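You operate a simulated robot arm through the tools that you are given. There is no shell and no other tool.

Carry out the task below with a simulated robot arm. There is one attempt and no reset: what you move stays moved.

Task
Boil the eggs soft, then rest the teal egg in well 1 of the egg rack.
Fine: switch off at the green lamp; lay the cover on the island.
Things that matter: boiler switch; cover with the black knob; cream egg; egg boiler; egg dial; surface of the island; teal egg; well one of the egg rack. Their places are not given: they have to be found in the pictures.

The check looks at the end state, three seconds after you hand in, the way a careful person would. Anything else that was tipped, shoved, dropped, spilled or broken makes it a failure. A push-on lid holds only when it is set on centred and level and pressed home; a screw cap is set on level and turned clockwise until tight.

Robot
A 6-joint arm with a four-finger gripper, fixed in place. Base frame: the origin is on the floor under the middle of its stand, x ahead of it, y to its left, z up. Lengths are in m, angles in degrees, forces in N, time in s.
It reaches about 1.041 m from its shoulder. Its first joint turns from -166.0 to 166.0 degrees. Payload 3.67 kg.
The TCP is the grasp point between the finger pads, 0.028 m short of the fingertips. In the tool frame z runs along the fingers and y along their closing line. The gripper opens to 0.112 m; its body begins 0.073 m behind the TCP.
Orientation is that of the tool frame in the base frame, as [roll, pitch, yaw] about the fixed x, y, z axes, in that order (R = Rz(yaw) Ry(pitch) Rx(roll)). With the fingers straight down and closing along the base's y, the tool's x points along the base's -x, its y along +y and its z along -z.

Tools
- The arm moves only by the tool servo_tool. Its argument "deltas" is a list of rows, each a list of 6 numbers: the shift along the tool's x, y, z in units of 300 mm (1.0 is 300 mm), then the turn, a rotation vector about the tool's x, y, z in units of 90 degrees (1.0 is 90 degrees). In form: [[x, y, z, ax, ay, az], ...]. A call has 1 to 20 rows; each row is the pose to reach, as a shift and turn from the pose commanded when the call began, along the tool's axes at that moment. "fingers" is the closure in counts, from 0 (fully open) to 255 (shut), set as the call begins (left out, the last holds). A call with a number of a shift or a turn outside -1 to 1 is refused whole. Rows are played at 5 a second. More than 0.05 m and 8.6 degrees between two rows, or a gripper value outside its range, and nothing of the call is played. A pose out of reach is approached as far as the arm can. The call stops where the force on the tool passes 90 N (or 10 N more than at its start, if that is more) or the arm is blocked; 0.2 s more then pass. The fingers move at their own pace (about 0.1025 m/s each) and stop on an object; they squeeze with about 28 N. The grip force told is the motor's: it shows also when the fingers shut on nothing. Time passes only in rows, and 0.2 s behind the last, so rows that repeat a pose let the fingers close. The reply holds the time, the measured pose of the TCP, the force on the tool along the base axes, the opening and the grip force, in the units named above and with some noise, with the torque about the TCP (base axes, N m) and any sound that the robot's microphone picked up.
- Cameras (640 x 400 px; columns grow to the right, rows downward): "scene" is fixed at [0.4, -0.4976, 1.6368]; the picture's right is [0.98, -0.19, 0.00], its down [-0.07, -0.38, -0.92] and it looks along [0.17, 0.91, -0.39] (base axes); focal length 318 px, centre (320, 200). "wrist" rides on the gripper at [0.06, -0.018, -0.104] in the tool frame; the picture's right is [0.29, 0.96, 0.00], its down [-0.80, 0.24, -0.55] and it looks along [-0.53, 0.16, 0.83] (tool axes); focal length 234 px, centre (320, 200).
- snapshot(camera): a new picture of that camera. It takes no simulated time.
- probe_pixels(camera, pixels): for up to 12 pixels [column, row] of the newest picture of that camera ("zoom" is the newest enlarged one), the place [x, y, z] in the base frame of the surface seen there, good to about 0.002 m. It takes no simulated time.
- inspect(camera, box): a new picture of the part [left, top, right, bottom] of that camera's present view, enlarged. It takes no simulated time.
- job_done(): hands the job in; it is judged then, once.

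Open the gripper and draw the arm clear of the work before you hand the job in, unless the task says otherwise.

The tools are called after "Emit:" as name(argument=value, ...) on one line, values as JSON. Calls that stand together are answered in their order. servo_tool: Moves the arm, as the interface text tells. Its arguments: {"type":"object","properties":{"deltas":{"type":"array","items":{"type":"array","items":{"type":"number"}}},"fingers":{"type":"number"}},"required":["deltas"]} The other tools are called the same way: snapshot (camera) takes a picture; probe_pixels (camera, pixels) gives the place of the surface under pixels of a picture; inspect (camera, box) takes an enlarged picture of a part of a camera's view; job_done () hands the job in.

At the start:

```text
clock: 0.0
position: [0.3158, 0.3601, 1.3423]
tool_rot: [-180.0, 0.1, 180.0]
contact_force: [0.1, -0.4, 0.4]
torque: [0.0, 0.01, -0.03]
opening: 0.1121
grasp_force: 0.0
```

scene: 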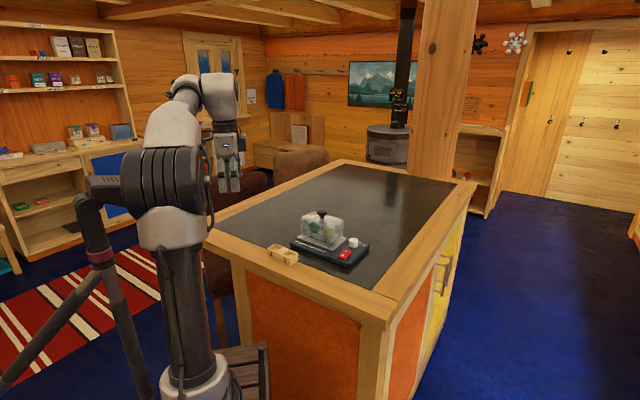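
wrist: 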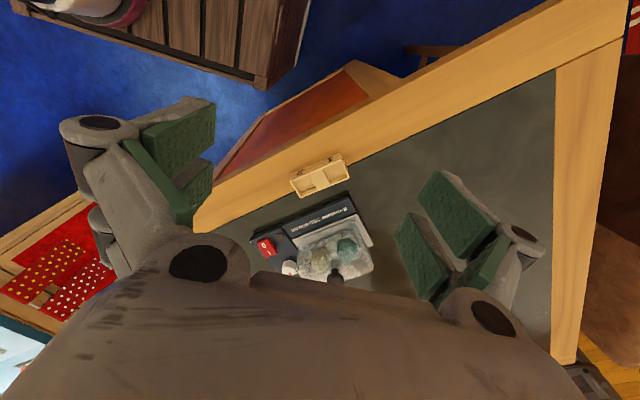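

The scene shows the egg boiler around (330,240) and the rack around (283,255). I'll take enlarged views of both.

Emit:
inspect(camera="scene", box=[250, 190, 390, 280])

Emit:
inspect(camera="wrist", box=[230, 140, 400, 290])

```text
4.44 times, centred on (320, 235) of scene
```

zoom: 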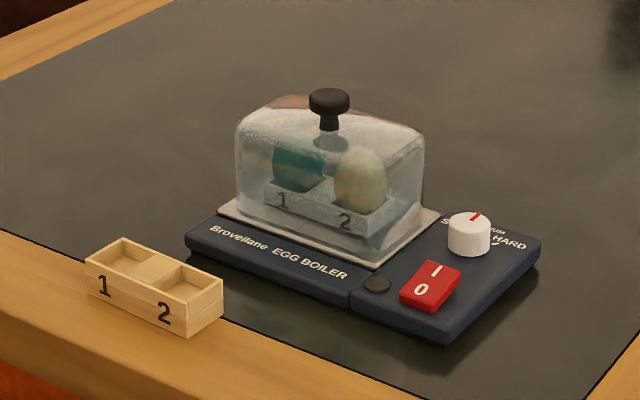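

```text
2.67 times, centred on (315, 215) of wrist
```

zoom: 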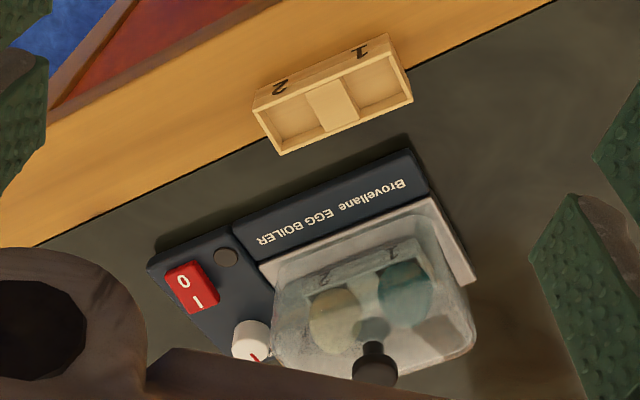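

Dial marker seems to point to the middle setting, and the lamp (dark) is by the switch. I'll zoom closer on the panel for reading its labels.

Emit:
inspect(camera="scene", box=[325, 230, 375, 270])

Emit:
probe_pixels(camera="zoom", pixels=[[320, 200]])

```text
10.00 times, centred on (350, 250) of scene
```

zoom: 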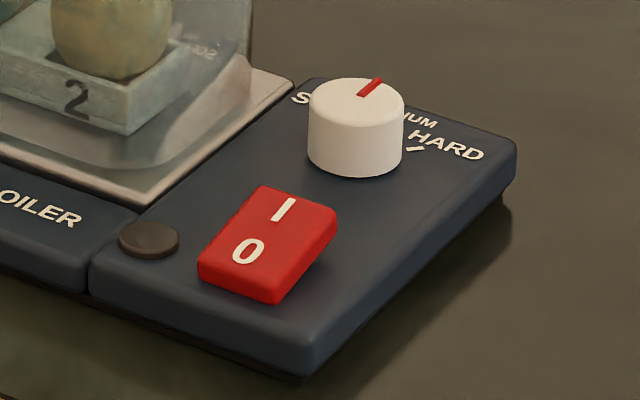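

```text
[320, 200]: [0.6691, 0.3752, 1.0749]
```

Panel is clear now. I'll probe the dial, switch, and lamp points in this zoom.

Emit:
probe_pixels(camera="zoom", pixels=[[355, 95], [372, 82], [360, 94], [355, 140], [280, 208], [248, 250], [268, 230], [148, 237], [450, 143], [300, 98], [425, 120], [414, 148]])

Emit:
probe_pixels(camera="zoom", pixels=[[320, 345], [515, 150], [100, 260], [312, 80], [400, 105], [310, 105], [355, 80], [320, 300], [250, 190], [338, 215], [200, 270], [270, 300]])

```text
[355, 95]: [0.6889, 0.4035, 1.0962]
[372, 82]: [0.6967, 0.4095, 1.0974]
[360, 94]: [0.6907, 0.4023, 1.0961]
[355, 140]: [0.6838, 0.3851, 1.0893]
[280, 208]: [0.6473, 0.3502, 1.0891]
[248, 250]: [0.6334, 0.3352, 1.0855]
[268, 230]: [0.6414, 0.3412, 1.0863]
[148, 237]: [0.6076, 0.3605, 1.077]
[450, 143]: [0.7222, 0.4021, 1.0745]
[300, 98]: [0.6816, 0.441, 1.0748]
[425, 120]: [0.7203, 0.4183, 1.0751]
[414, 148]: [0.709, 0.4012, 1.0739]
```

```text
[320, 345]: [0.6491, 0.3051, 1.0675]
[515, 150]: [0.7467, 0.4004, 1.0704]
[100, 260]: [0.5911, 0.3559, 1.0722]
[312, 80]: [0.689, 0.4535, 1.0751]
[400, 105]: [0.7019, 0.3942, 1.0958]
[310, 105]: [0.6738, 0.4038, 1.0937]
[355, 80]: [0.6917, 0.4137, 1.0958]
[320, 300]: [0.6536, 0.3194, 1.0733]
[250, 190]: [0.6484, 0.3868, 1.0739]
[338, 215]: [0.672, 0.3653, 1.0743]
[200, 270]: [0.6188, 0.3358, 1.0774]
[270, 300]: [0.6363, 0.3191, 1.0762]
```

Panel top is at z≈1.0745; dial centre about (0.688,0.400). Now I'll probe the cover, knob, rack and boiler outline in a wider zoom.

Emit:
inspect(camera="scene", box=[260, 200, 380, 275])

```text
5.33 times, centred on (320, 238) of scene
```

zoom: 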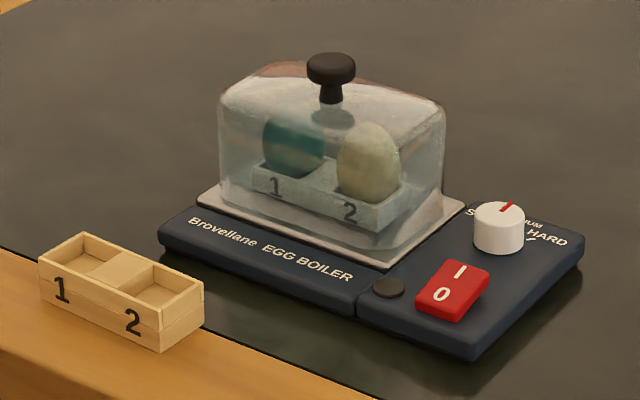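

Emit:
probe_pixels(camera="zoom", pixels=[[331, 60], [331, 54], [310, 68], [353, 68], [331, 95], [295, 150], [365, 160], [250, 85], [400, 110], [290, 220], [387, 262], [200, 196]])

Emit:
probe_pixels(camera="zoom", pixels=[[84, 236], [42, 262], [160, 310], [202, 285], [77, 262], [110, 272], [165, 290], [120, 290], [160, 345], [42, 295], [162, 235], [300, 330]])

Emit:
probe_pixels(camera="zoom", pixels=[[500, 60], [560, 330], [120, 120], [100, 220], [60, 370], [500, 120], [230, 120], [443, 120], [385, 255], [222, 190], [460, 200], [335, 85]])

```text
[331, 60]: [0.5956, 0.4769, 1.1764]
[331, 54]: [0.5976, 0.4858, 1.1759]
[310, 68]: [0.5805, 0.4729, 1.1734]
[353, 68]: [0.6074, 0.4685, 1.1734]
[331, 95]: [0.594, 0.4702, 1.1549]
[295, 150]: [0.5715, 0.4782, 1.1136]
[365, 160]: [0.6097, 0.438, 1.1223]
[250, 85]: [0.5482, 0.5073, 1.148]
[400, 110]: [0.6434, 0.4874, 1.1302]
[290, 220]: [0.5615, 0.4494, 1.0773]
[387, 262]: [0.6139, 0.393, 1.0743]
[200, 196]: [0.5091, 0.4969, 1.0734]
```

```text
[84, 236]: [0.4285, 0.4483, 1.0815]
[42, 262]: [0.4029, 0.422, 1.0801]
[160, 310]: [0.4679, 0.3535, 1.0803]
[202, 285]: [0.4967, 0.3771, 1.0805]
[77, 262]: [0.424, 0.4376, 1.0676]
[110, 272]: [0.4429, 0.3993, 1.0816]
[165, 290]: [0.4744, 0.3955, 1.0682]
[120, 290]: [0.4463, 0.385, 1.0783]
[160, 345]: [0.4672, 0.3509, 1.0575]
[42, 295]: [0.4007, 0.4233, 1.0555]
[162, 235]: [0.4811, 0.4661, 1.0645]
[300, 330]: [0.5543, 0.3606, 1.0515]
```

```text
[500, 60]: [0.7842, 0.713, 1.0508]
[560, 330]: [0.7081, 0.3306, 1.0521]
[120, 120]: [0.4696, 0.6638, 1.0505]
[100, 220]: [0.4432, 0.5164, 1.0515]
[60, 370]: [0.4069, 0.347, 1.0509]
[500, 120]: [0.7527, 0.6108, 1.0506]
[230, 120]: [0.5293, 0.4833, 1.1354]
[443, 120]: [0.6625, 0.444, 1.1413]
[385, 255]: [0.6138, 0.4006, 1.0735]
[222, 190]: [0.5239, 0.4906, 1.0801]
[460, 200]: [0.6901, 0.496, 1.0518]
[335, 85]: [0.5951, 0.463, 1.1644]
```

Island surface is z≈1.051, rack top z≈1.081, knob top at about (0.594,0.478,1.176). I'll look at the gripper's fingers to gauge their dimensions.

Emit:
inspect(camera="wrist", box=[40, 80, 560, 400])

Emit:
probe_pixels(camera="wrist", pixels=[[180, 132], [210, 105], [200, 180], [150, 170], [180, 210], [90, 125], [440, 185], [465, 225], [410, 240], [430, 270], [490, 250], [520, 235]])

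Emit:
inspect(camera="scene", box=[190, 110, 270, 210])

```text
1.23 times, centred on (300, 240) of wrist
```

zoom: 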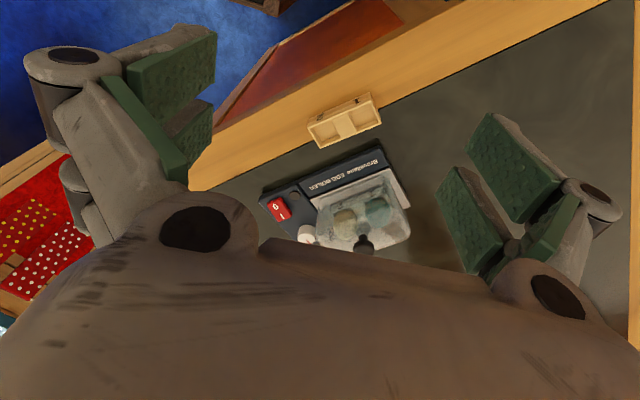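

```text
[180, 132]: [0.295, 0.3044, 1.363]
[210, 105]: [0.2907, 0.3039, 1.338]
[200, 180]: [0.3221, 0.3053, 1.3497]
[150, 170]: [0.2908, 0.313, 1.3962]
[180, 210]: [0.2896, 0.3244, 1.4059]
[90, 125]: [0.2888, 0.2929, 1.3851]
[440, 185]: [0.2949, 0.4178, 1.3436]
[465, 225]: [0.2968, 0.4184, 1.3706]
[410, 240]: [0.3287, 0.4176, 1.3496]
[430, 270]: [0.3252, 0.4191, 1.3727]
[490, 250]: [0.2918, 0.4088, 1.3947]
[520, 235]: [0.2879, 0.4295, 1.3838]
```

```text
4.00 times, centred on (230, 160) of scene
```

zoom: 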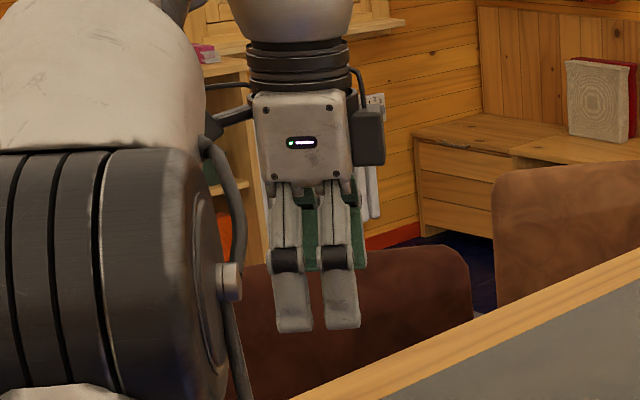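

The fingers come in pairs on each side, straddling the tool x axis. I'll probe their outer faces to get widths.

Emit:
probe_pixels(camera="zoom", pixels=[[275, 320], [311, 320], [326, 318], [358, 318], [290, 295], [340, 290], [276, 270], [300, 270], [345, 270], [290, 328], [255, 150], [372, 150]])

```text
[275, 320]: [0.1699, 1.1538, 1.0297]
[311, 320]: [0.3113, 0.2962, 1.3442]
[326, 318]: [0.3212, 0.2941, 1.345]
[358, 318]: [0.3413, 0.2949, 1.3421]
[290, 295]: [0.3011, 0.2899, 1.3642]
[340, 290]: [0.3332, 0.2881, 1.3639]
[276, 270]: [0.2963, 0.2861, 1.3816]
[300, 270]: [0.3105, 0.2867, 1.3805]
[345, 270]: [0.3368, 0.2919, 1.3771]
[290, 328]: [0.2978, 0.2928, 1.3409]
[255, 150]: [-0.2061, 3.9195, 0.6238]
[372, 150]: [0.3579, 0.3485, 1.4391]
```

Open fingertips sit near TCP height (z≈1.341), so the tips likely extend as the fingers close. I'll part-close in free air and measure it.

Emit:
servo_tool(deltas=[[0, 0, 0, 0, 0, 0], [0, 0, 0, 0, 0, 0], [0, 0, 0, 0, 0, 0], [0, 0, 0, 0, 0, 0]], fingers=141)

Emit:
inspect(camera="scene", box=[190, 110, 270, 210])

Emit:
snapshot(camera="wrist")

```text
clock: 1.0
position: [0.3152, 0.3605, 1.3421]
tool_rot: [180.0, -0.1, 180.0]
contact_force: [-0.7, -0.4, 0.4]
torque: [0.01, -0.02, 0.01]
opening: 0.0498
grasp_force: 0.0
```

```text
4.00 times, centred on (230, 160) of scene
```

zoom: 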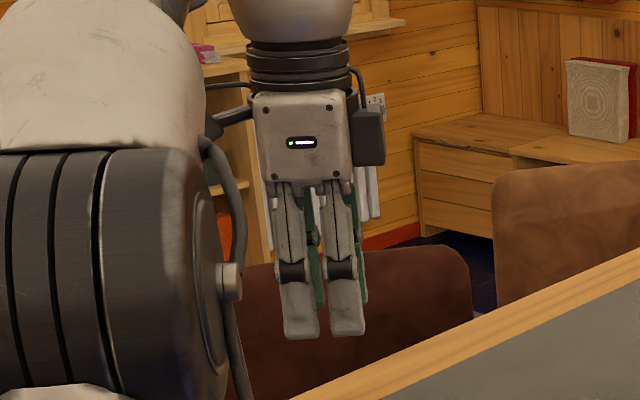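

```text
taken
```

wrist: 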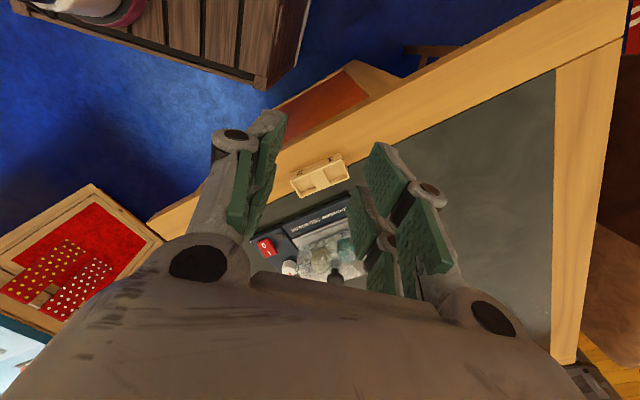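

The opening is linear (141 → 0.050). I'll probe the tips at this opening.

Emit:
probe_pixels(camera="zoom", pixels=[[300, 335], [346, 332], [300, 320], [346, 320], [300, 295], [292, 270], [340, 270], [290, 220], [346, 180], [285, 185]])

Emit:
probe_pixels(camera="wrist", pixels=[[275, 115], [262, 150], [240, 210], [380, 150], [395, 180], [425, 240], [355, 205], [360, 240], [380, 270]])

```text
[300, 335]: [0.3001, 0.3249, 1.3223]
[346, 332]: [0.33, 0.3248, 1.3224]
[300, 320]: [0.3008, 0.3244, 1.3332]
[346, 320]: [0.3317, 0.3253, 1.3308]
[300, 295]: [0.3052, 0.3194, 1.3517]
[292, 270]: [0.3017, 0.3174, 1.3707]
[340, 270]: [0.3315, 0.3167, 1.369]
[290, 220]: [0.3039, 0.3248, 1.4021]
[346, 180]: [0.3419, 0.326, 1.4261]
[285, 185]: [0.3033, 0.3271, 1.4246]
```

```text
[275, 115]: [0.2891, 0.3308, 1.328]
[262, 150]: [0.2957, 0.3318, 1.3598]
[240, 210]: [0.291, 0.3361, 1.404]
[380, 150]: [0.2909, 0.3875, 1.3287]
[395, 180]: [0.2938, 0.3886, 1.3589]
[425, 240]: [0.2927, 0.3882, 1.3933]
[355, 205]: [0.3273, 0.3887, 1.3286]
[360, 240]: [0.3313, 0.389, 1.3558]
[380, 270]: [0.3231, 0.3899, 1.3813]
```

At opening 0.05 the tips lie 0.023 m past the TCP. Now I move toward a point above the dial, turning the wrist so closing runs roughly along the boiler's depth.

Emit:
servo_tool(deltas=[[-0.1, 0.01, 0.025, 0, 0, 0.0889], [-0.2, 0.02, 0.05, 0, 0, 0.1778], [-0.3, 0.03, 0.075, 0, 0, 0.2667], [-0.4, 0.04, 0.1, 0, 0, 0.3556], [-0.5, 0.05, 0.125, 0, 0, 0.4445], [-0.6, 0.06, 0.15, 0, 0, 0.5334], [-0.7, 0.07, 0.175, 0, 0, 0.6223], [-0.8, 0.08, 0.2, 0, 0, 0.7112], [-0.8, 0.08, 0.2, 0, 0, 0.7112]])

Emit:
snapshot(camera="wrist")

Emit:
snapshot(camera="scene")

```text
clock: 3.0
position: [0.5552, 0.3848, 1.2823]
tool_rot: [180.0, 0.0, 115.9]
contact_force: [-1.0, -0.7, 0.5]
torque: [0.01, 0.03, 0.04]
opening: 0.0501
grasp_force: 0.1
```

```text
taken
```

wrist: 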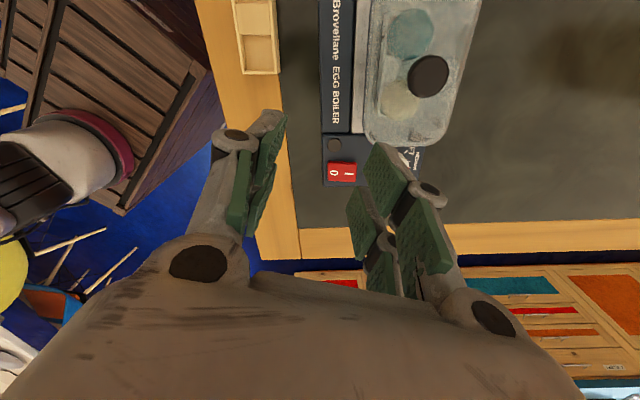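

```text
taken
```

scene: 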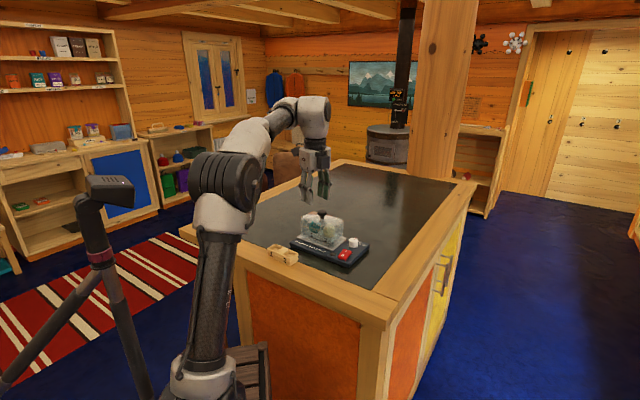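

The arm is at the expected place; in the wrist picture the switch is at (340,172), with the dial behind the right fingers near (405,155). I move over the dial to view its labels.

Emit:
servo_tool(deltas=[[-0.037, 0.105, 0.027, 0, 0, 0], [-0.074, 0.211, 0.053, 0, 0, 0], [-0.111, 0.316, 0.08, 0, 0, 0], [-0.1485, 0.4218, 0.107, 0, 0, 0], [-0.1485, 0.4218, 0.107, 0, 0, 0]])

Emit:
snapshot(camera="wrist")

Emit:
inspect(camera="wrist", box=[240, 50, 400, 150])

```text
clock: 4.2
position: [0.6884, 0.4012, 1.2507]
tool_rot: [180.0, 0.1, 116.0]
contact_force: [0.3, -0.2, -0.8]
torque: [0.0, -0.02, 0.0]
opening: 0.0502
grasp_force: 0.1
```

```text
taken
```

wrist: 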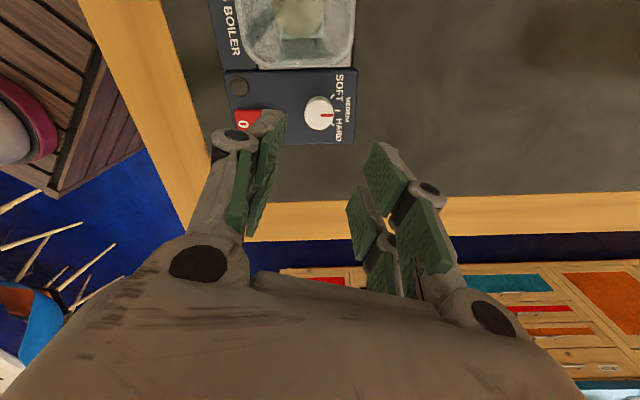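

```text
4.00 times, centred on (320, 100) of wrist
```

zoom: 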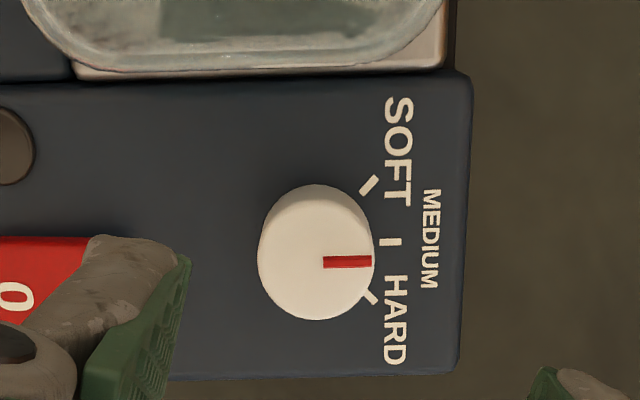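

Labels are readable now: SOFT tick at (370,185), MEDIUM at (390,241), HARD at (367,296), marker at (348,262). I probe these to get the angle to turn.

Emit:
probe_pixels(camera="zoom", pixels=[[370, 185], [390, 241], [370, 298], [326, 262], [369, 262], [318, 262], [318, 210], [318, 315], [260, 255], [362, 192], [377, 177], [400, 241]])

Emit:
probe_pixels(camera="zoom", pixels=[[348, 230], [348, 295], [290, 230], [290, 295], [318, 200], [310, 190], [370, 230], [300, 310], [30, 300], [80, 245], [470, 100], [450, 370]])

```text
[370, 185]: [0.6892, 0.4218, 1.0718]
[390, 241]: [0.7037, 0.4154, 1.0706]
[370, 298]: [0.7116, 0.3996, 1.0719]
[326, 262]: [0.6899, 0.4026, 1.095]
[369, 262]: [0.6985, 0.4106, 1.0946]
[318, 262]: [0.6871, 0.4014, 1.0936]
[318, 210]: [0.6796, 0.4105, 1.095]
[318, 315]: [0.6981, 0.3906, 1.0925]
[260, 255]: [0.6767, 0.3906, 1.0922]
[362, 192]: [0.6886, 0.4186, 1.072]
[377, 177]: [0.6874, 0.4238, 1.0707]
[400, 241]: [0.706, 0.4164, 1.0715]
```

```text
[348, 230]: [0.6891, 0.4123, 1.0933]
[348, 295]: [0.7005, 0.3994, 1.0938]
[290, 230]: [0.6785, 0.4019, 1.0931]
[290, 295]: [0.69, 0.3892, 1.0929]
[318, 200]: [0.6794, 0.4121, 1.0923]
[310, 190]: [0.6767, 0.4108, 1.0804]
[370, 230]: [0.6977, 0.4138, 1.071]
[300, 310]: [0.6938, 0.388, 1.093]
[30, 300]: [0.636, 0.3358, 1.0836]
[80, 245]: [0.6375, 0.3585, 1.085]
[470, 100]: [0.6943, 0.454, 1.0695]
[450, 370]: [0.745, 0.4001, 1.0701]
```

Centre works out to about (0.6885,0.4005), ticks at 90°/45°/-1°, and the marker is on MEDIUM at 45°. I descend straight over the dial with fingers 0.05 apart, stopping just above the panel.

Emit:
servo_tool(deltas=[[0, 0, 0.1, 0, 0, 0], [0, 0, 0.2, 0, 0, 0], [0, 0, 0.3, 0, 0, 0], [0, 0, 0.38, 0, 0, 0], [0, 0, 0.43, 0, 0, 0], [0, 0, 0.43, 0, 0, 0]])

Emit:
inspect(camera="scene", box=[310, 200, 390, 270])

Emit:
snapshot(camera="wrist")

```text
clock: 5.6
position: [0.6887, 0.4009, 1.1206]
tool_rot: [180.0, -0.1, 116.1]
contact_force: [-0.1, 0.2, -0.1]
torque: [0.0, -0.01, -0.03]
opening: 0.0498
grasp_force: 0.0
```

```text
5.71 times, centred on (350, 235) of scene
```

zoom: 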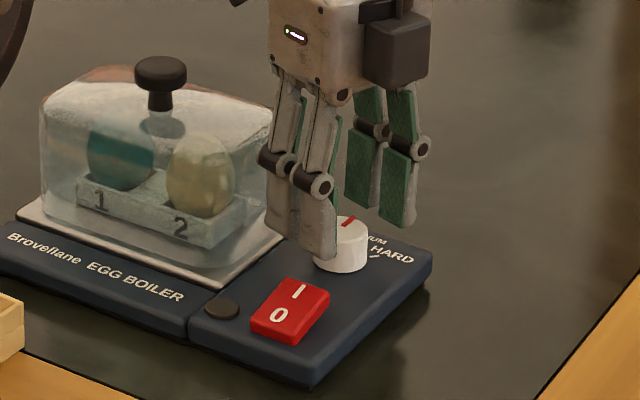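

```text
taken
```

wrist: 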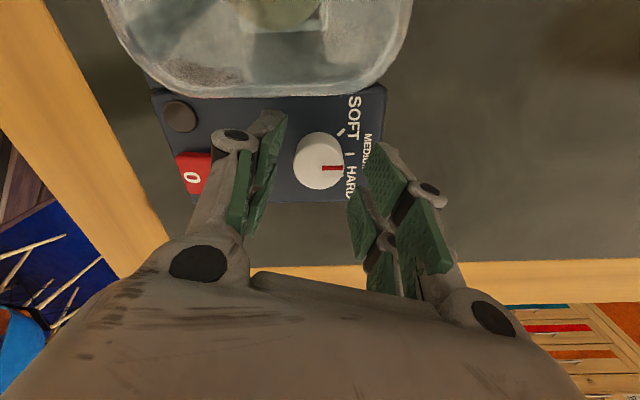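

The fingers straddle the dial with the front pair near the cover wall in this view. I'll check clearance by probing.

Emit:
probe_pixels(camera="zoom", pixels=[[275, 225], [263, 160], [300, 250], [325, 250], [285, 100], [262, 130], [250, 200], [225, 280], [285, 240], [243, 270]])

Emit:
probe_pixels(camera="wrist", pixels=[[318, 160], [318, 135], [318, 186], [297, 160], [340, 160], [300, 95], [390, 80], [180, 80], [280, 115], [378, 155]])

```text
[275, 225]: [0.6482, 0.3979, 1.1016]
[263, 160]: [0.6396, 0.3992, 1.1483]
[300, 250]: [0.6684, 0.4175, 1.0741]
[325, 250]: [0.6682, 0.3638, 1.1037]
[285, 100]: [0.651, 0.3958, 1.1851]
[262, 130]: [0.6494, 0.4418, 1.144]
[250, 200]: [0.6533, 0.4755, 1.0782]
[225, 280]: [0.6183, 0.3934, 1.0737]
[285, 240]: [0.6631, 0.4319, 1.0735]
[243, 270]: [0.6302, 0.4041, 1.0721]
```

```text
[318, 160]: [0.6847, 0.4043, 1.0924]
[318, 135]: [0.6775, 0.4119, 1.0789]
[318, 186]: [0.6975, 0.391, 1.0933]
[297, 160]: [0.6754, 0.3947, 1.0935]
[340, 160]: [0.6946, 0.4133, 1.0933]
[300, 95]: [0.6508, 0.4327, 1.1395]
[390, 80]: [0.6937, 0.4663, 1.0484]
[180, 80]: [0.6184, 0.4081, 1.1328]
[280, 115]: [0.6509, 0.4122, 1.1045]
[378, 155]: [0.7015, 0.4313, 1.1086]
```

Clearance to the cover is ~0.02 m. I lower the last 16 mm with a 4° trim, and then check that nothing touches before gripping.

Emit:
servo_tool(deltas=[[0, 0, 0.02, 0, 0, 0.0222], [0, 0, 0.04, 0, 0, 0.0444], [0, 0, 0.054, 0, 0, 0.0444], [0, 0, 0.054, 0, 0, 0.0444]])

Emit:
inspect(camera="scene", box=[310, 200, 390, 270])

Emit:
snapshot(camera="wrist")

```text
clock: 6.6
position: [0.6879, 0.4, 1.1045]
tool_rot: [180.0, 0.0, 112.0]
contact_force: [-0.1, 0.7, -0.2]
torque: [-0.04, -0.02, 0.03]
opening: 0.0501
grasp_force: 0.1
```

```text
5.71 times, centred on (350, 235) of scene
```

zoom: 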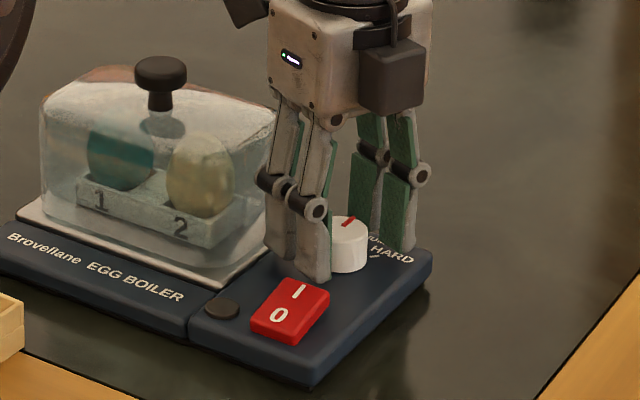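

```text
taken
```

wrist: 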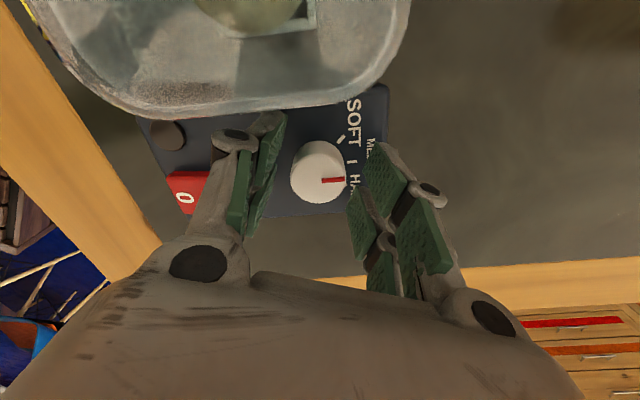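

Dial sits between the pads at (318,172). I check the centring before closing.

Emit:
probe_pixels(camera="wrist", pixels=[[293, 172], [343, 165], [318, 145], [318, 200], [318, 172], [276, 130], [272, 180], [375, 165], [362, 225], [328, 181], [342, 180]])

```text
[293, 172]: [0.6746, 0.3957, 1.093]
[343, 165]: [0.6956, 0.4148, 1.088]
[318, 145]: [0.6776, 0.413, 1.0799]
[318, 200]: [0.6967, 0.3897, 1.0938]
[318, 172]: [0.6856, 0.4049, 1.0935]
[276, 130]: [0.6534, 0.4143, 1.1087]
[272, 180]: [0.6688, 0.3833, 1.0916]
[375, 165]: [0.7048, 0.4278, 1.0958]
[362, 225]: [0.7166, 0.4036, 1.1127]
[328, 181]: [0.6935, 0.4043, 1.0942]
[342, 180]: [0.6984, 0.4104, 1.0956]
```

Dial centre is within about 1 mm of the TCP. I close on the dial.

Emit:
servo_tool(deltas=[[0, 0, 0, 0, 0, 0], [0, 0, 0, 0, 0, 0], [0, 0, 0, 0, 0, 0]], fingers=225)

```text
clock: 7.4
position: [0.6884, 0.4001, 1.105]
tool_rot: [180.0, 0.0, 111.9]
contact_force: [-3.6, -2.8, 0.7]
torque: [-0.14, 0.11, 0.0]
opening: 0.0299
grasp_force: 27.7
```

Grip is firm at 0.030 m opening. Now I turn the dial 45° counter-clockwise (yaw +45°, tool z −45°) toward SOFT.

Emit:
servo_tool(deltas=[[0, 0, 0, 0, 0, -0.0556], [0, 0, 0, 0, 0, -0.1111], [0, 0, 0, 0, 0, -0.1667], [0, 0, 0, 0, 0, -0.2222], [0, 0, 0, 0, 0, -0.2778], [0, 0, 0, 0, 0, -0.3333], [0, 0, 0, 0, 0, -0.3889], [0, 0, 0, 0, 0, -0.4444], [0, 0, 0, 0, 0, -0.5], [0, 0, 0, 0, 0, -0.5]])

Emit:
inspect(camera="scene", box=[310, 200, 390, 270])

Emit:
inspect(camera="wrist", box=[220, 100, 420, 240])

```text
clock: 9.6
position: [0.6882, 0.3997, 1.1053]
tool_rot: [-180.0, 0.0, 157.0]
contact_force: [-1.6, -5.4, 0.5]
torque: [-0.22, 0.08, 0.03]
opening: 0.0293
grasp_force: 28.0
```

```text
5.71 times, centred on (350, 235) of scene
```

zoom: 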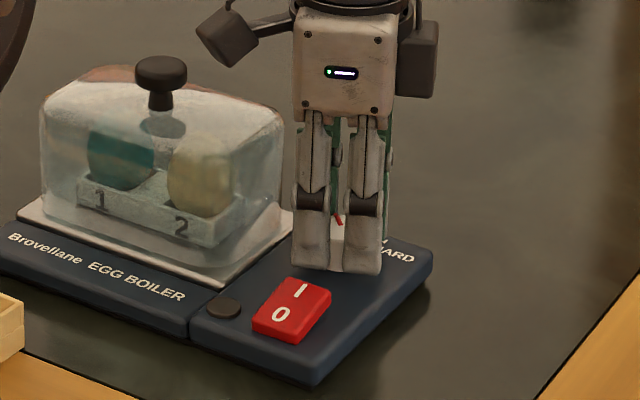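

```text
2.86 times, centred on (320, 170) of wrist
```

zoom: 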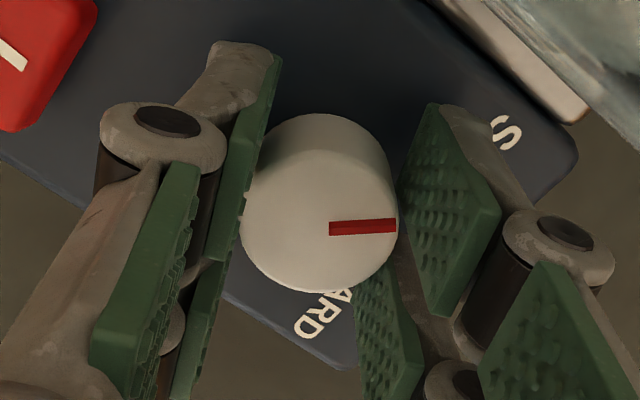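

The dial followed the fingers. I release to 0.048 m and lift straight up to check the marker against the SOFT tick.

Emit:
servo_tool(deltas=[[0, 0, 0, 0, 0, 0], [0, 0, 0, 0, 0, 0], [0, 0, -0.05, 0, 0, 0], [0, 0, -0.15, 0, 0, 0], [0, 0, -0.3, 0, 0, 0], [0, 0, -0.4, 0, 0, 0], [0, 0, -0.4, 0, 0, 0]], fingers=146)

Emit:
inspect(camera="wrist", box=[220, 40, 420, 180])

Emit:
inspect(camera="scene", box=[310, 200, 390, 270])

```text
clock: 11.2
position: [0.689, 0.4, 1.2253]
tool_rot: [-180.0, 0.0, 157.1]
contact_force: [-0.1, -0.6, 0.2]
torque: [0.03, -0.03, -0.01]
opening: 0.048
grasp_force: 0.0
```

```text
2.86 times, centred on (320, 110) of wrist
```

zoom: 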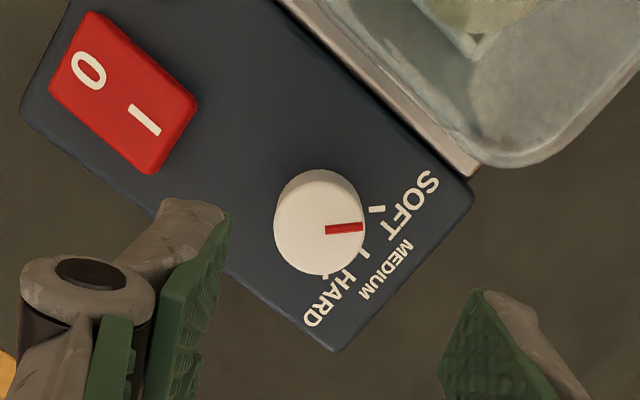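

```text
5.71 times, centred on (350, 235) of scene
```

zoom: 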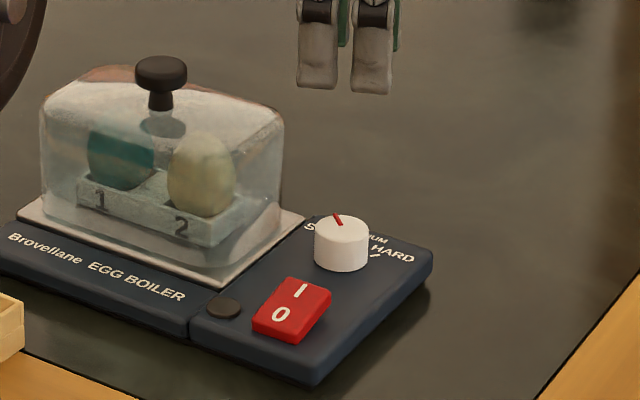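

The marker looks parallel to the SOFT tick. I'll measure the marker's direction to confirm.

Emit:
inspect(camera="wrist", box=[290, 85, 370, 145])

```text
6.67 times, centred on (330, 115) of wrist
```

zoom: 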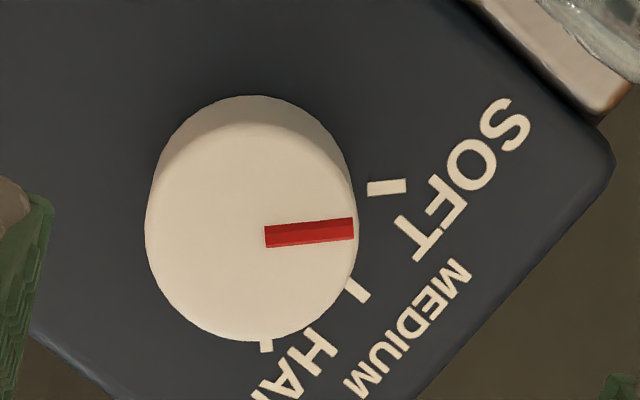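

Emit:
probe_pixels(camera="zoom", pixels=[[268, 236], [350, 228], [370, 188], [405, 186], [357, 291], [266, 346], [150, 220], [250, 335], [250, 130], [252, 237]])

```text
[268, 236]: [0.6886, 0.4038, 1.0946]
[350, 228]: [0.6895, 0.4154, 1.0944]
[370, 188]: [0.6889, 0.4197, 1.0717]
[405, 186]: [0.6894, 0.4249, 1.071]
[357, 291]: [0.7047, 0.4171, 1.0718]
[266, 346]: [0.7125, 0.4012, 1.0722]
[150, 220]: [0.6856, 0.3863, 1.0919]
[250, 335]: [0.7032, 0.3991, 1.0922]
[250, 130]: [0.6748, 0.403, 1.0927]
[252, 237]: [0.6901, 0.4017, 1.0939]
```

Marker is aligned with SOFT (≈86–88° versus tick ≈ 85–89°). Now I'll locate the switch precisely.

Emit:
inspect(camera="wrist", box=[225, 35, 305, 105])

```text
5.71 times, centred on (265, 70) of wrist
```

zoom: 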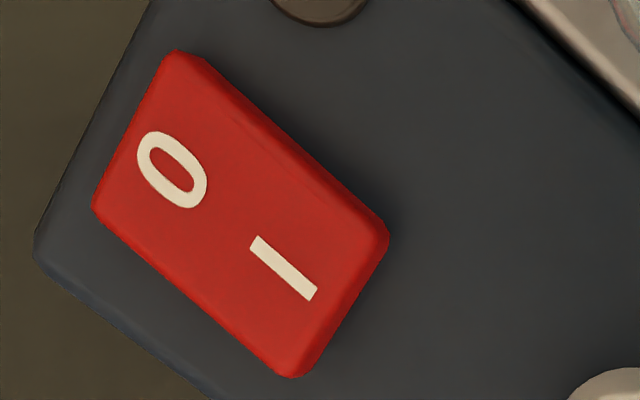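

Emit:
probe_pixels(camera="zoom", pixels=[[178, 62], [375, 232], [290, 365], [100, 205], [172, 170], [283, 268], [228, 218], [330, 300], [310, 325], [125, 140], [210, 75], [290, 150]])

```text
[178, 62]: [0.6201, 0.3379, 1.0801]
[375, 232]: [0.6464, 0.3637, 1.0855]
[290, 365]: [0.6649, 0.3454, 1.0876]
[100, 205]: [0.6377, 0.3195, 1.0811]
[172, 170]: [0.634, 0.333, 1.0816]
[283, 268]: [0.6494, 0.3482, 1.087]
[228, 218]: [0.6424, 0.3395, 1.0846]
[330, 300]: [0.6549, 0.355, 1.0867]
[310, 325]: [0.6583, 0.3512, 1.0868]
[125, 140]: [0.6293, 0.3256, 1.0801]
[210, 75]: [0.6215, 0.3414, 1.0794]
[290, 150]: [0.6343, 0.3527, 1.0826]
```

Rocker corners give centre (0.6423,0.3416), I end raised (off). I close the fingers and move above the I half, with closing line along the rocker's length.

Emit:
servo_tool(deltas=[[0.0123, -0.049, 0.02, 0, 0, 0.0633], [0.0247, -0.0985, 0.06, 0, 0, 0.1267], [0.037, -0.148, 0.12, 0, 0, 0.19], [0.0493, -0.197, 0.18, 0, 0, 0.2533], [0.0493, -0.197, 0.2167, 0, 0, 0.2533], [0.0493, -0.197, 0.2167, 0, 0, 0.2533]], fingers=255)

Emit:
inspect(camera="scene", box=[310, 200, 390, 270])

Emit:
snapshot(camera="wrist")

```text
clock: 12.6
position: [0.6517, 0.3514, 1.1581]
tool_rot: [-180.0, -0.1, 134.2]
contact_force: [0.7, 0.2, 0.8]
torque: [0.01, 0.0, -0.02]
opening: 0.0001
grasp_force: 27.7
```

```text
5.71 times, centred on (350, 235) of scene
```

zoom: 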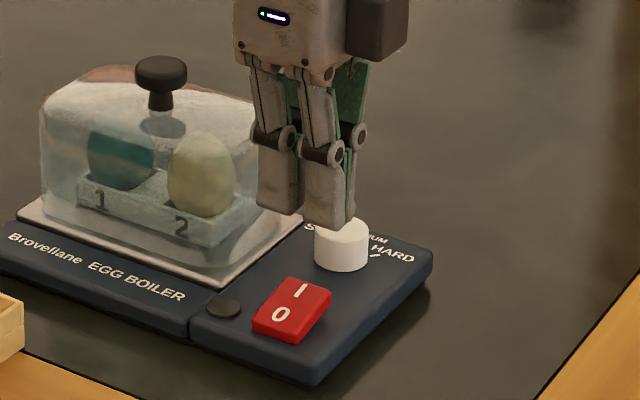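

```text
taken
```

wrist: 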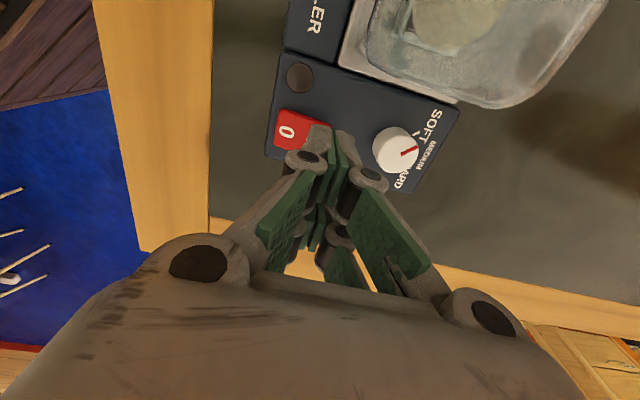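

Fingers are shut above the I half. I probe the fingertip bottoms for height and lateral alignment.

Emit:
probe_pixels(camera="zoom", pixels=[[275, 205], [325, 223], [260, 200], [300, 205], [304, 215], [342, 225], [350, 212], [325, 195], [275, 180]])

Emit:
probe_pixels(camera="wrist", pixels=[[318, 128], [340, 130], [352, 140], [330, 132], [305, 158], [290, 130]])

```text
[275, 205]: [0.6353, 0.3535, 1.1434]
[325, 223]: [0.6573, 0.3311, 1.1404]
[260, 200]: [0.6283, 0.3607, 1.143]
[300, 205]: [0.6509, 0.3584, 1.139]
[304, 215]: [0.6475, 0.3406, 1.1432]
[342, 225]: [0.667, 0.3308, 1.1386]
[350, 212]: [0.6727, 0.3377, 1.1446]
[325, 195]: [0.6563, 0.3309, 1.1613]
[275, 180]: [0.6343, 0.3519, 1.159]
```

```text
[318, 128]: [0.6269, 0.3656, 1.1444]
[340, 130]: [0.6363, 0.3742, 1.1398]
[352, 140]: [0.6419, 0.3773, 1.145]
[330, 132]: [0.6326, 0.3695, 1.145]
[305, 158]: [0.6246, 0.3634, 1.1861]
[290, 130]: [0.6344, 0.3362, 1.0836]
```

The block's front face is just 3 mm past the rocker pivot, so I shift 5 mm further toward the I end and descend to just above contact.

Emit:
servo_tool(deltas=[[0, 0.0167, 0.03, 0, 0, 0], [0, 0.0167, 0.08, 0, 0, 0], [0, 0.0167, 0.12, 0, 0, 0], [0, 0.0167, 0.12, 0, 0, 0]])

Emit:
inspect(camera="scene", box=[310, 200, 390, 270])

```text
clock: 13.6
position: [0.6554, 0.3548, 1.1242]
tool_rot: [-180.0, -0.1, 134.1]
contact_force: [-0.2, 0.5, 0.0]
torque: [0.0, -0.01, 0.01]
opening: 0.0
grasp_force: 28.0
```

```text
5.71 times, centred on (350, 235) of scene
```

zoom: 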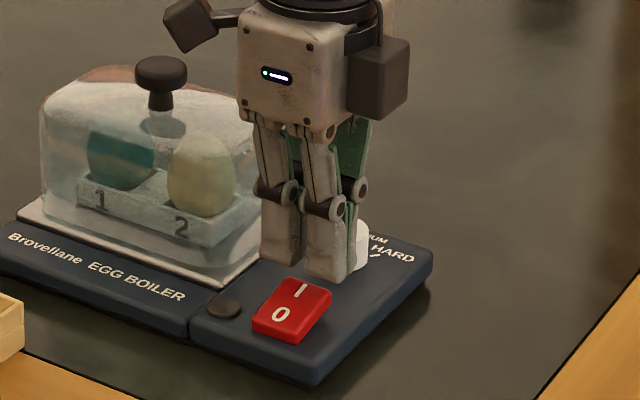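

Tips hover just over the I end. I press down in small steps while watching the force.

Emit:
servo_tool(deltas=[[0, 0, 0.01, 0, 0, 0], [0, 0, 0.02, 0, 0, 0], [0, 0, 0.02, 0, 0, 0]])

Emit:
inspect(camera="scene", box=[330, 225, 370, 270])

```text
clock: 14.4
position: [0.657, 0.355, 1.1173]
tool_rot: [180.0, 0.0, 134.1]
contact_force: [0.3, -0.4, -0.2]
torque: [-0.03, -0.01, 0.02]
opening: 0.0001
grasp_force: 28.4
```

```text
8.89 times, centred on (350, 248) of scene
```

zoom: 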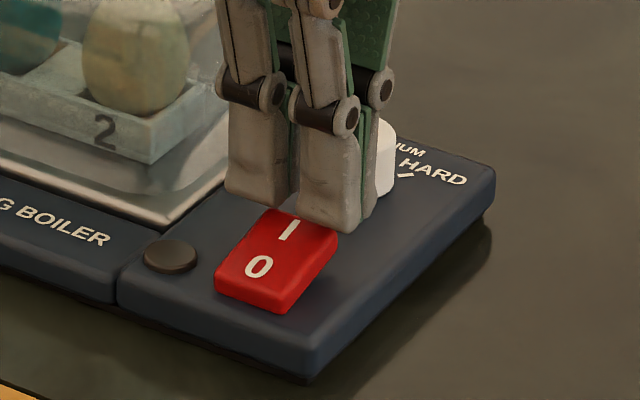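

No contact at TCP z=1.117. I continue down in 1.5 mm rows.

Emit:
servo_tool(deltas=[[0, 0, 0.005, 0, 0, 0], [0, 0, 0.01, 0, 0, 0], [0, 0, 0.015, 0, 0, 0], [0, 0, 0.015, 0, 0, 0]])

Emit:
inspect(camera="scene", box=[330, 225, 370, 270])

```text
clock: 15.4
position: [0.6568, 0.3563, 1.1122]
tool_rot: [-180.0, -0.1, 134.3]
contact_force: [0.8, 1.1, 2.2]
torque: [0.0, 0.0, 0.02]
opening: 0.0002
grasp_force: 27.9
```

```text
8.89 times, centred on (350, 248) of scene
```

zoom: 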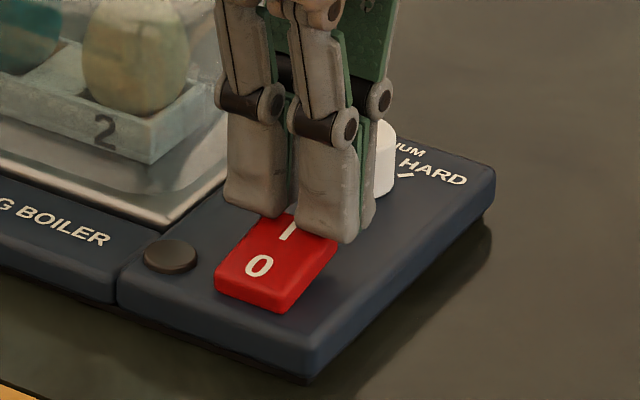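

Contact begins (2 N). I press a few millimetres further to flip the rocker.

Emit:
servo_tool(deltas=[[0, 0, 0.005, 0, 0, 0], [0, 0, 0.01, 0, 0, 0], [0, 0, 0.01, 0, 0, 0]])

Emit:
inspect(camera="scene", box=[330, 225, 370, 270])

```text
clock: 16.2
position: [0.6557, 0.3556, 1.1105]
tool_rot: [179.9, 0.0, 134.2]
contact_force: [7.5, 9.5, 8.3]
torque: [0.12, -0.28, 0.02]
opening: 0.006
grasp_force: 28.2
```

```text
8.89 times, centred on (350, 248) of scene
```

zoom: 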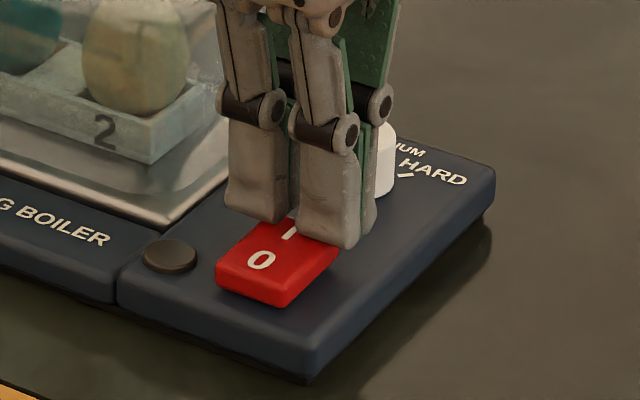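

The rocker's end is wedging into the finger seam (opening 0.006). I back off, shift 8 mm toward the pivot so the tips lie flat on the I half, and press again.

Emit:
servo_tool(deltas=[[0, 0, -0.02, 0, 0, 0], [0, 0, -0.03, 0, 0, 0], [0, -0.015, -0.03, 0, 0, 0], [0, -0.0267, -0.03, 0, 0, 0], [0, -0.0267, -0.03, 0, 0, 0]])

Emit:
inspect(camera="scene", box=[330, 225, 370, 270])

```text
clock: 17.4
position: [0.6505, 0.3505, 1.1198]
tool_rot: [-180.0, -0.2, 134.2]
contact_force: [-0.2, 0.2, -0.2]
torque: [-0.03, 0.0, 0.03]
opening: 0.0001
grasp_force: 28.4
```

```text
8.89 times, centred on (350, 248) of scene
```

zoom: 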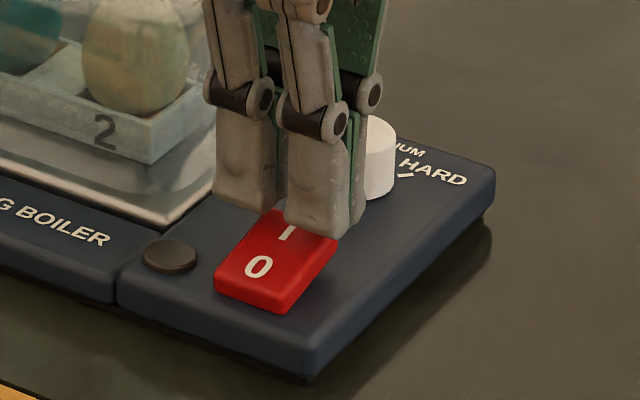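

Aligned now over the I half. Pressing down again.

Emit:
servo_tool(deltas=[[0, 0, 0.02, 0, 0, 0], [0, 0, 0.03, 0, 0, 0], [0, 0, 0.036, 0, 0, 0], [0, 0, 0.042, 0, 0, 0], [0, 0, 0.042, 0, 0, 0]])

Emit:
inspect(camera="scene", box=[330, 225, 370, 270])

```text
clock: 18.6
position: [0.6509, 0.3518, 1.1091]
tool_rot: [179.5, 0.0, 134.2]
contact_force: [12.9, 10.8, 35.3]
torque: [0.04, -0.19, 0.05]
opening: 0.0001
grasp_force: 28.2
```

```text
8.89 times, centred on (350, 248) of scene
```

zoom: 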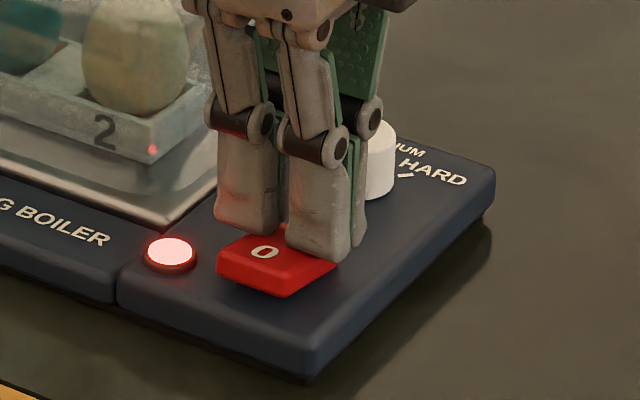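

Lamp is lit red: boiling has begun. I lift and hover over the raised 0 half, ready for the green lamp.

Emit:
servo_tool(deltas=[[0, 0, -0.03, 0, 0, 0], [0, 0, -0.06, 0, 0, 0], [0, -0.04, -0.06, 0, 0, 0], [0, -0.0817, -0.06, 0, 0, 0], [0, -0.0817, -0.06, 0, 0, 0]])

Emit:
inspect(camera="scene", box=[310, 200, 390, 270])

```text
clock: 19.8
position: [0.632, 0.3321, 1.1253]
tool_rot: [-180.0, 0.0, 134.2]
contact_force: [-0.5, -1.3, -0.1]
torque: [-0.01, 0.0, -0.02]
opening: 0.0
grasp_force: 27.4
```

```text
5.71 times, centred on (350, 235) of scene
```

zoom: 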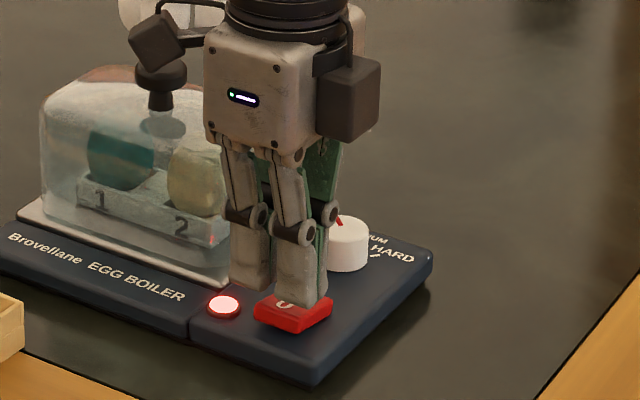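

Lamp at (224,306) is visible and red. I wait in short holds, checking the lamp each time.

Emit:
servo_tool(deltas=[[0, 0, 0.01, 0, 0, 0], [0, 0, 0.015, 0, 0, 0], [0, 0, 0.015, 0, 0, 0], [0, 0, 0.015, 0, 0, 0], [0, 0, 0.015, 0, 0, 0], [0, 0, 0.015, 0, 0, 0], [0, 0, 0.015, 0, 0, 0], [0, 0, 0.015, 0, 0, 0]])

Emit:
inspect(camera="scene", box=[310, 200, 390, 270])

```text
clock: 21.6
position: [0.6321, 0.3317, 1.1219]
tool_rot: [180.0, -0.1, 134.2]
contact_force: [0.2, -0.7, -0.4]
torque: [0.0, 0.01, 0.01]
opening: 0.0
grasp_force: 27.8
```

```text
5.71 times, centred on (350, 235) of scene
```

zoom: 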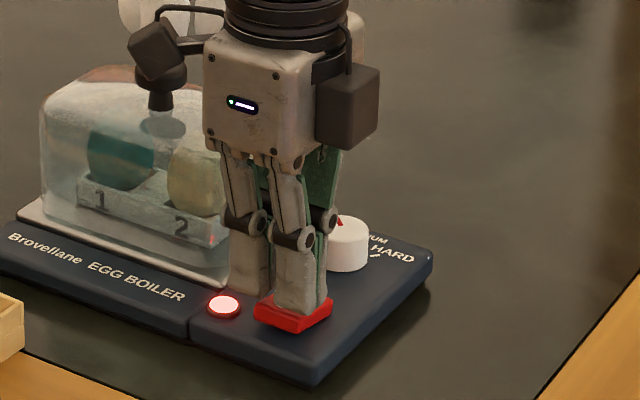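

Still red at t=21.6. Holding about 2 s more.

Emit:
servo_tool(deltas=[[0, 0, 0, 0, 0, 0], [0, 0, 0, 0, 0, 0], [0, 0, 0, 0, 0, 0], [0, 0, 0, 0, 0, 0], [0, 0, 0, 0, 0, 0], [0, 0, 0, 0, 0, 0], [0, 0, 0, 0, 0, 0], [0, 0, 0, 0, 0, 0], [0, 0, 0, 0, 0, 0]])

Emit:
inspect(camera="scene", box=[320, 230, 380, 270])

```text
clock: 23.6
position: [0.6334, 0.3318, 1.1203]
tool_rot: [-179.9, -0.2, 134.2]
contact_force: [-0.2, -0.1, 0.0]
torque: [-0.01, -0.02, 0.03]
opening: 0.0
grasp_force: 28.0
```

```text
10.00 times, centred on (350, 250) of scene
```

zoom: 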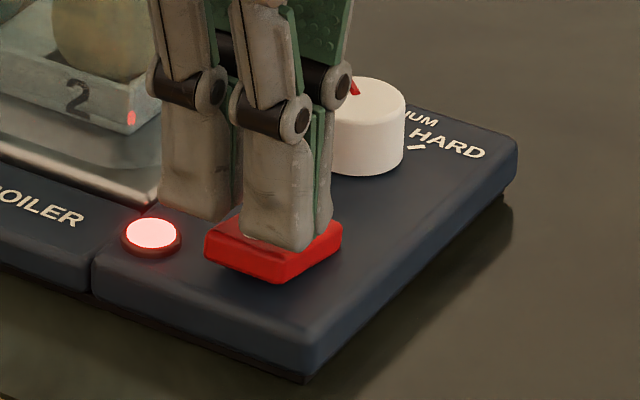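

Still red at 23.6 s. Holding again.

Emit:
servo_tool(deltas=[[0, 0, 0, 0, 0, 0], [0, 0, 0, 0, 0, 0], [0, 0, 0, 0, 0, 0], [0, 0, 0, 0, 0, 0], [0, 0, 0, 0, 0, 0], [0, 0, 0, 0, 0, 0], [0, 0, 0, 0, 0, 0], [0, 0, 0, 0, 0, 0], [0, 0, 0, 0, 0, 0]])

Emit:
inspect(camera="scene", box=[320, 230, 380, 270])

```text
clock: 25.6
position: [0.6328, 0.3331, 1.1188]
tool_rot: [179.9, -0.1, 134.2]
contact_force: [-0.3, -0.9, -0.2]
torque: [-0.01, 0.0, 0.01]
opening: 0.0001
grasp_force: 28.5
```

```text
10.00 times, centred on (350, 250) of scene
```

zoom: 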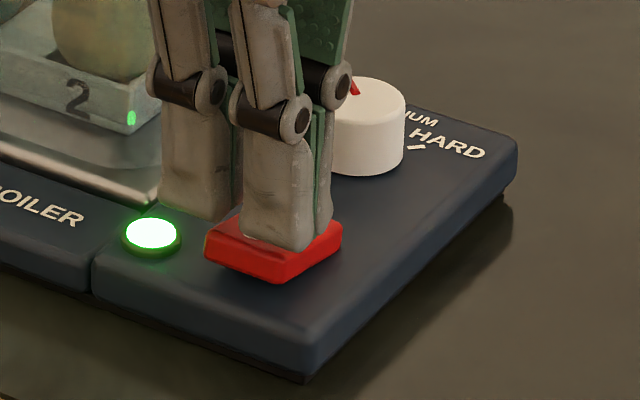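

The lamp is green. I press the 0 half down now.

Emit:
servo_tool(deltas=[[0, 0, 0.025, 0, 0, 0], [0, 0, 0.04, 0, 0, 0], [0, 0, 0.048, 0, 0, 0], [0, 0, 0.048, 0, 0, 0]])

Emit:
inspect(camera="scene", box=[320, 230, 380, 270])

```text
clock: 26.6
position: [0.6324, 0.3319, 1.1091]
tool_rot: [179.7, 0.0, 134.3]
contact_force: [-2.7, -3.8, 36.1]
torque: [0.07, -0.14, -0.01]
opening: 0.0
grasp_force: 28.0
```

```text
10.00 times, centred on (350, 250) of scene
```

zoom: 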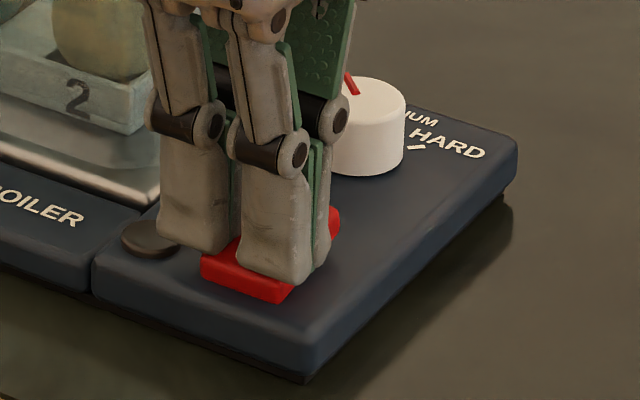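

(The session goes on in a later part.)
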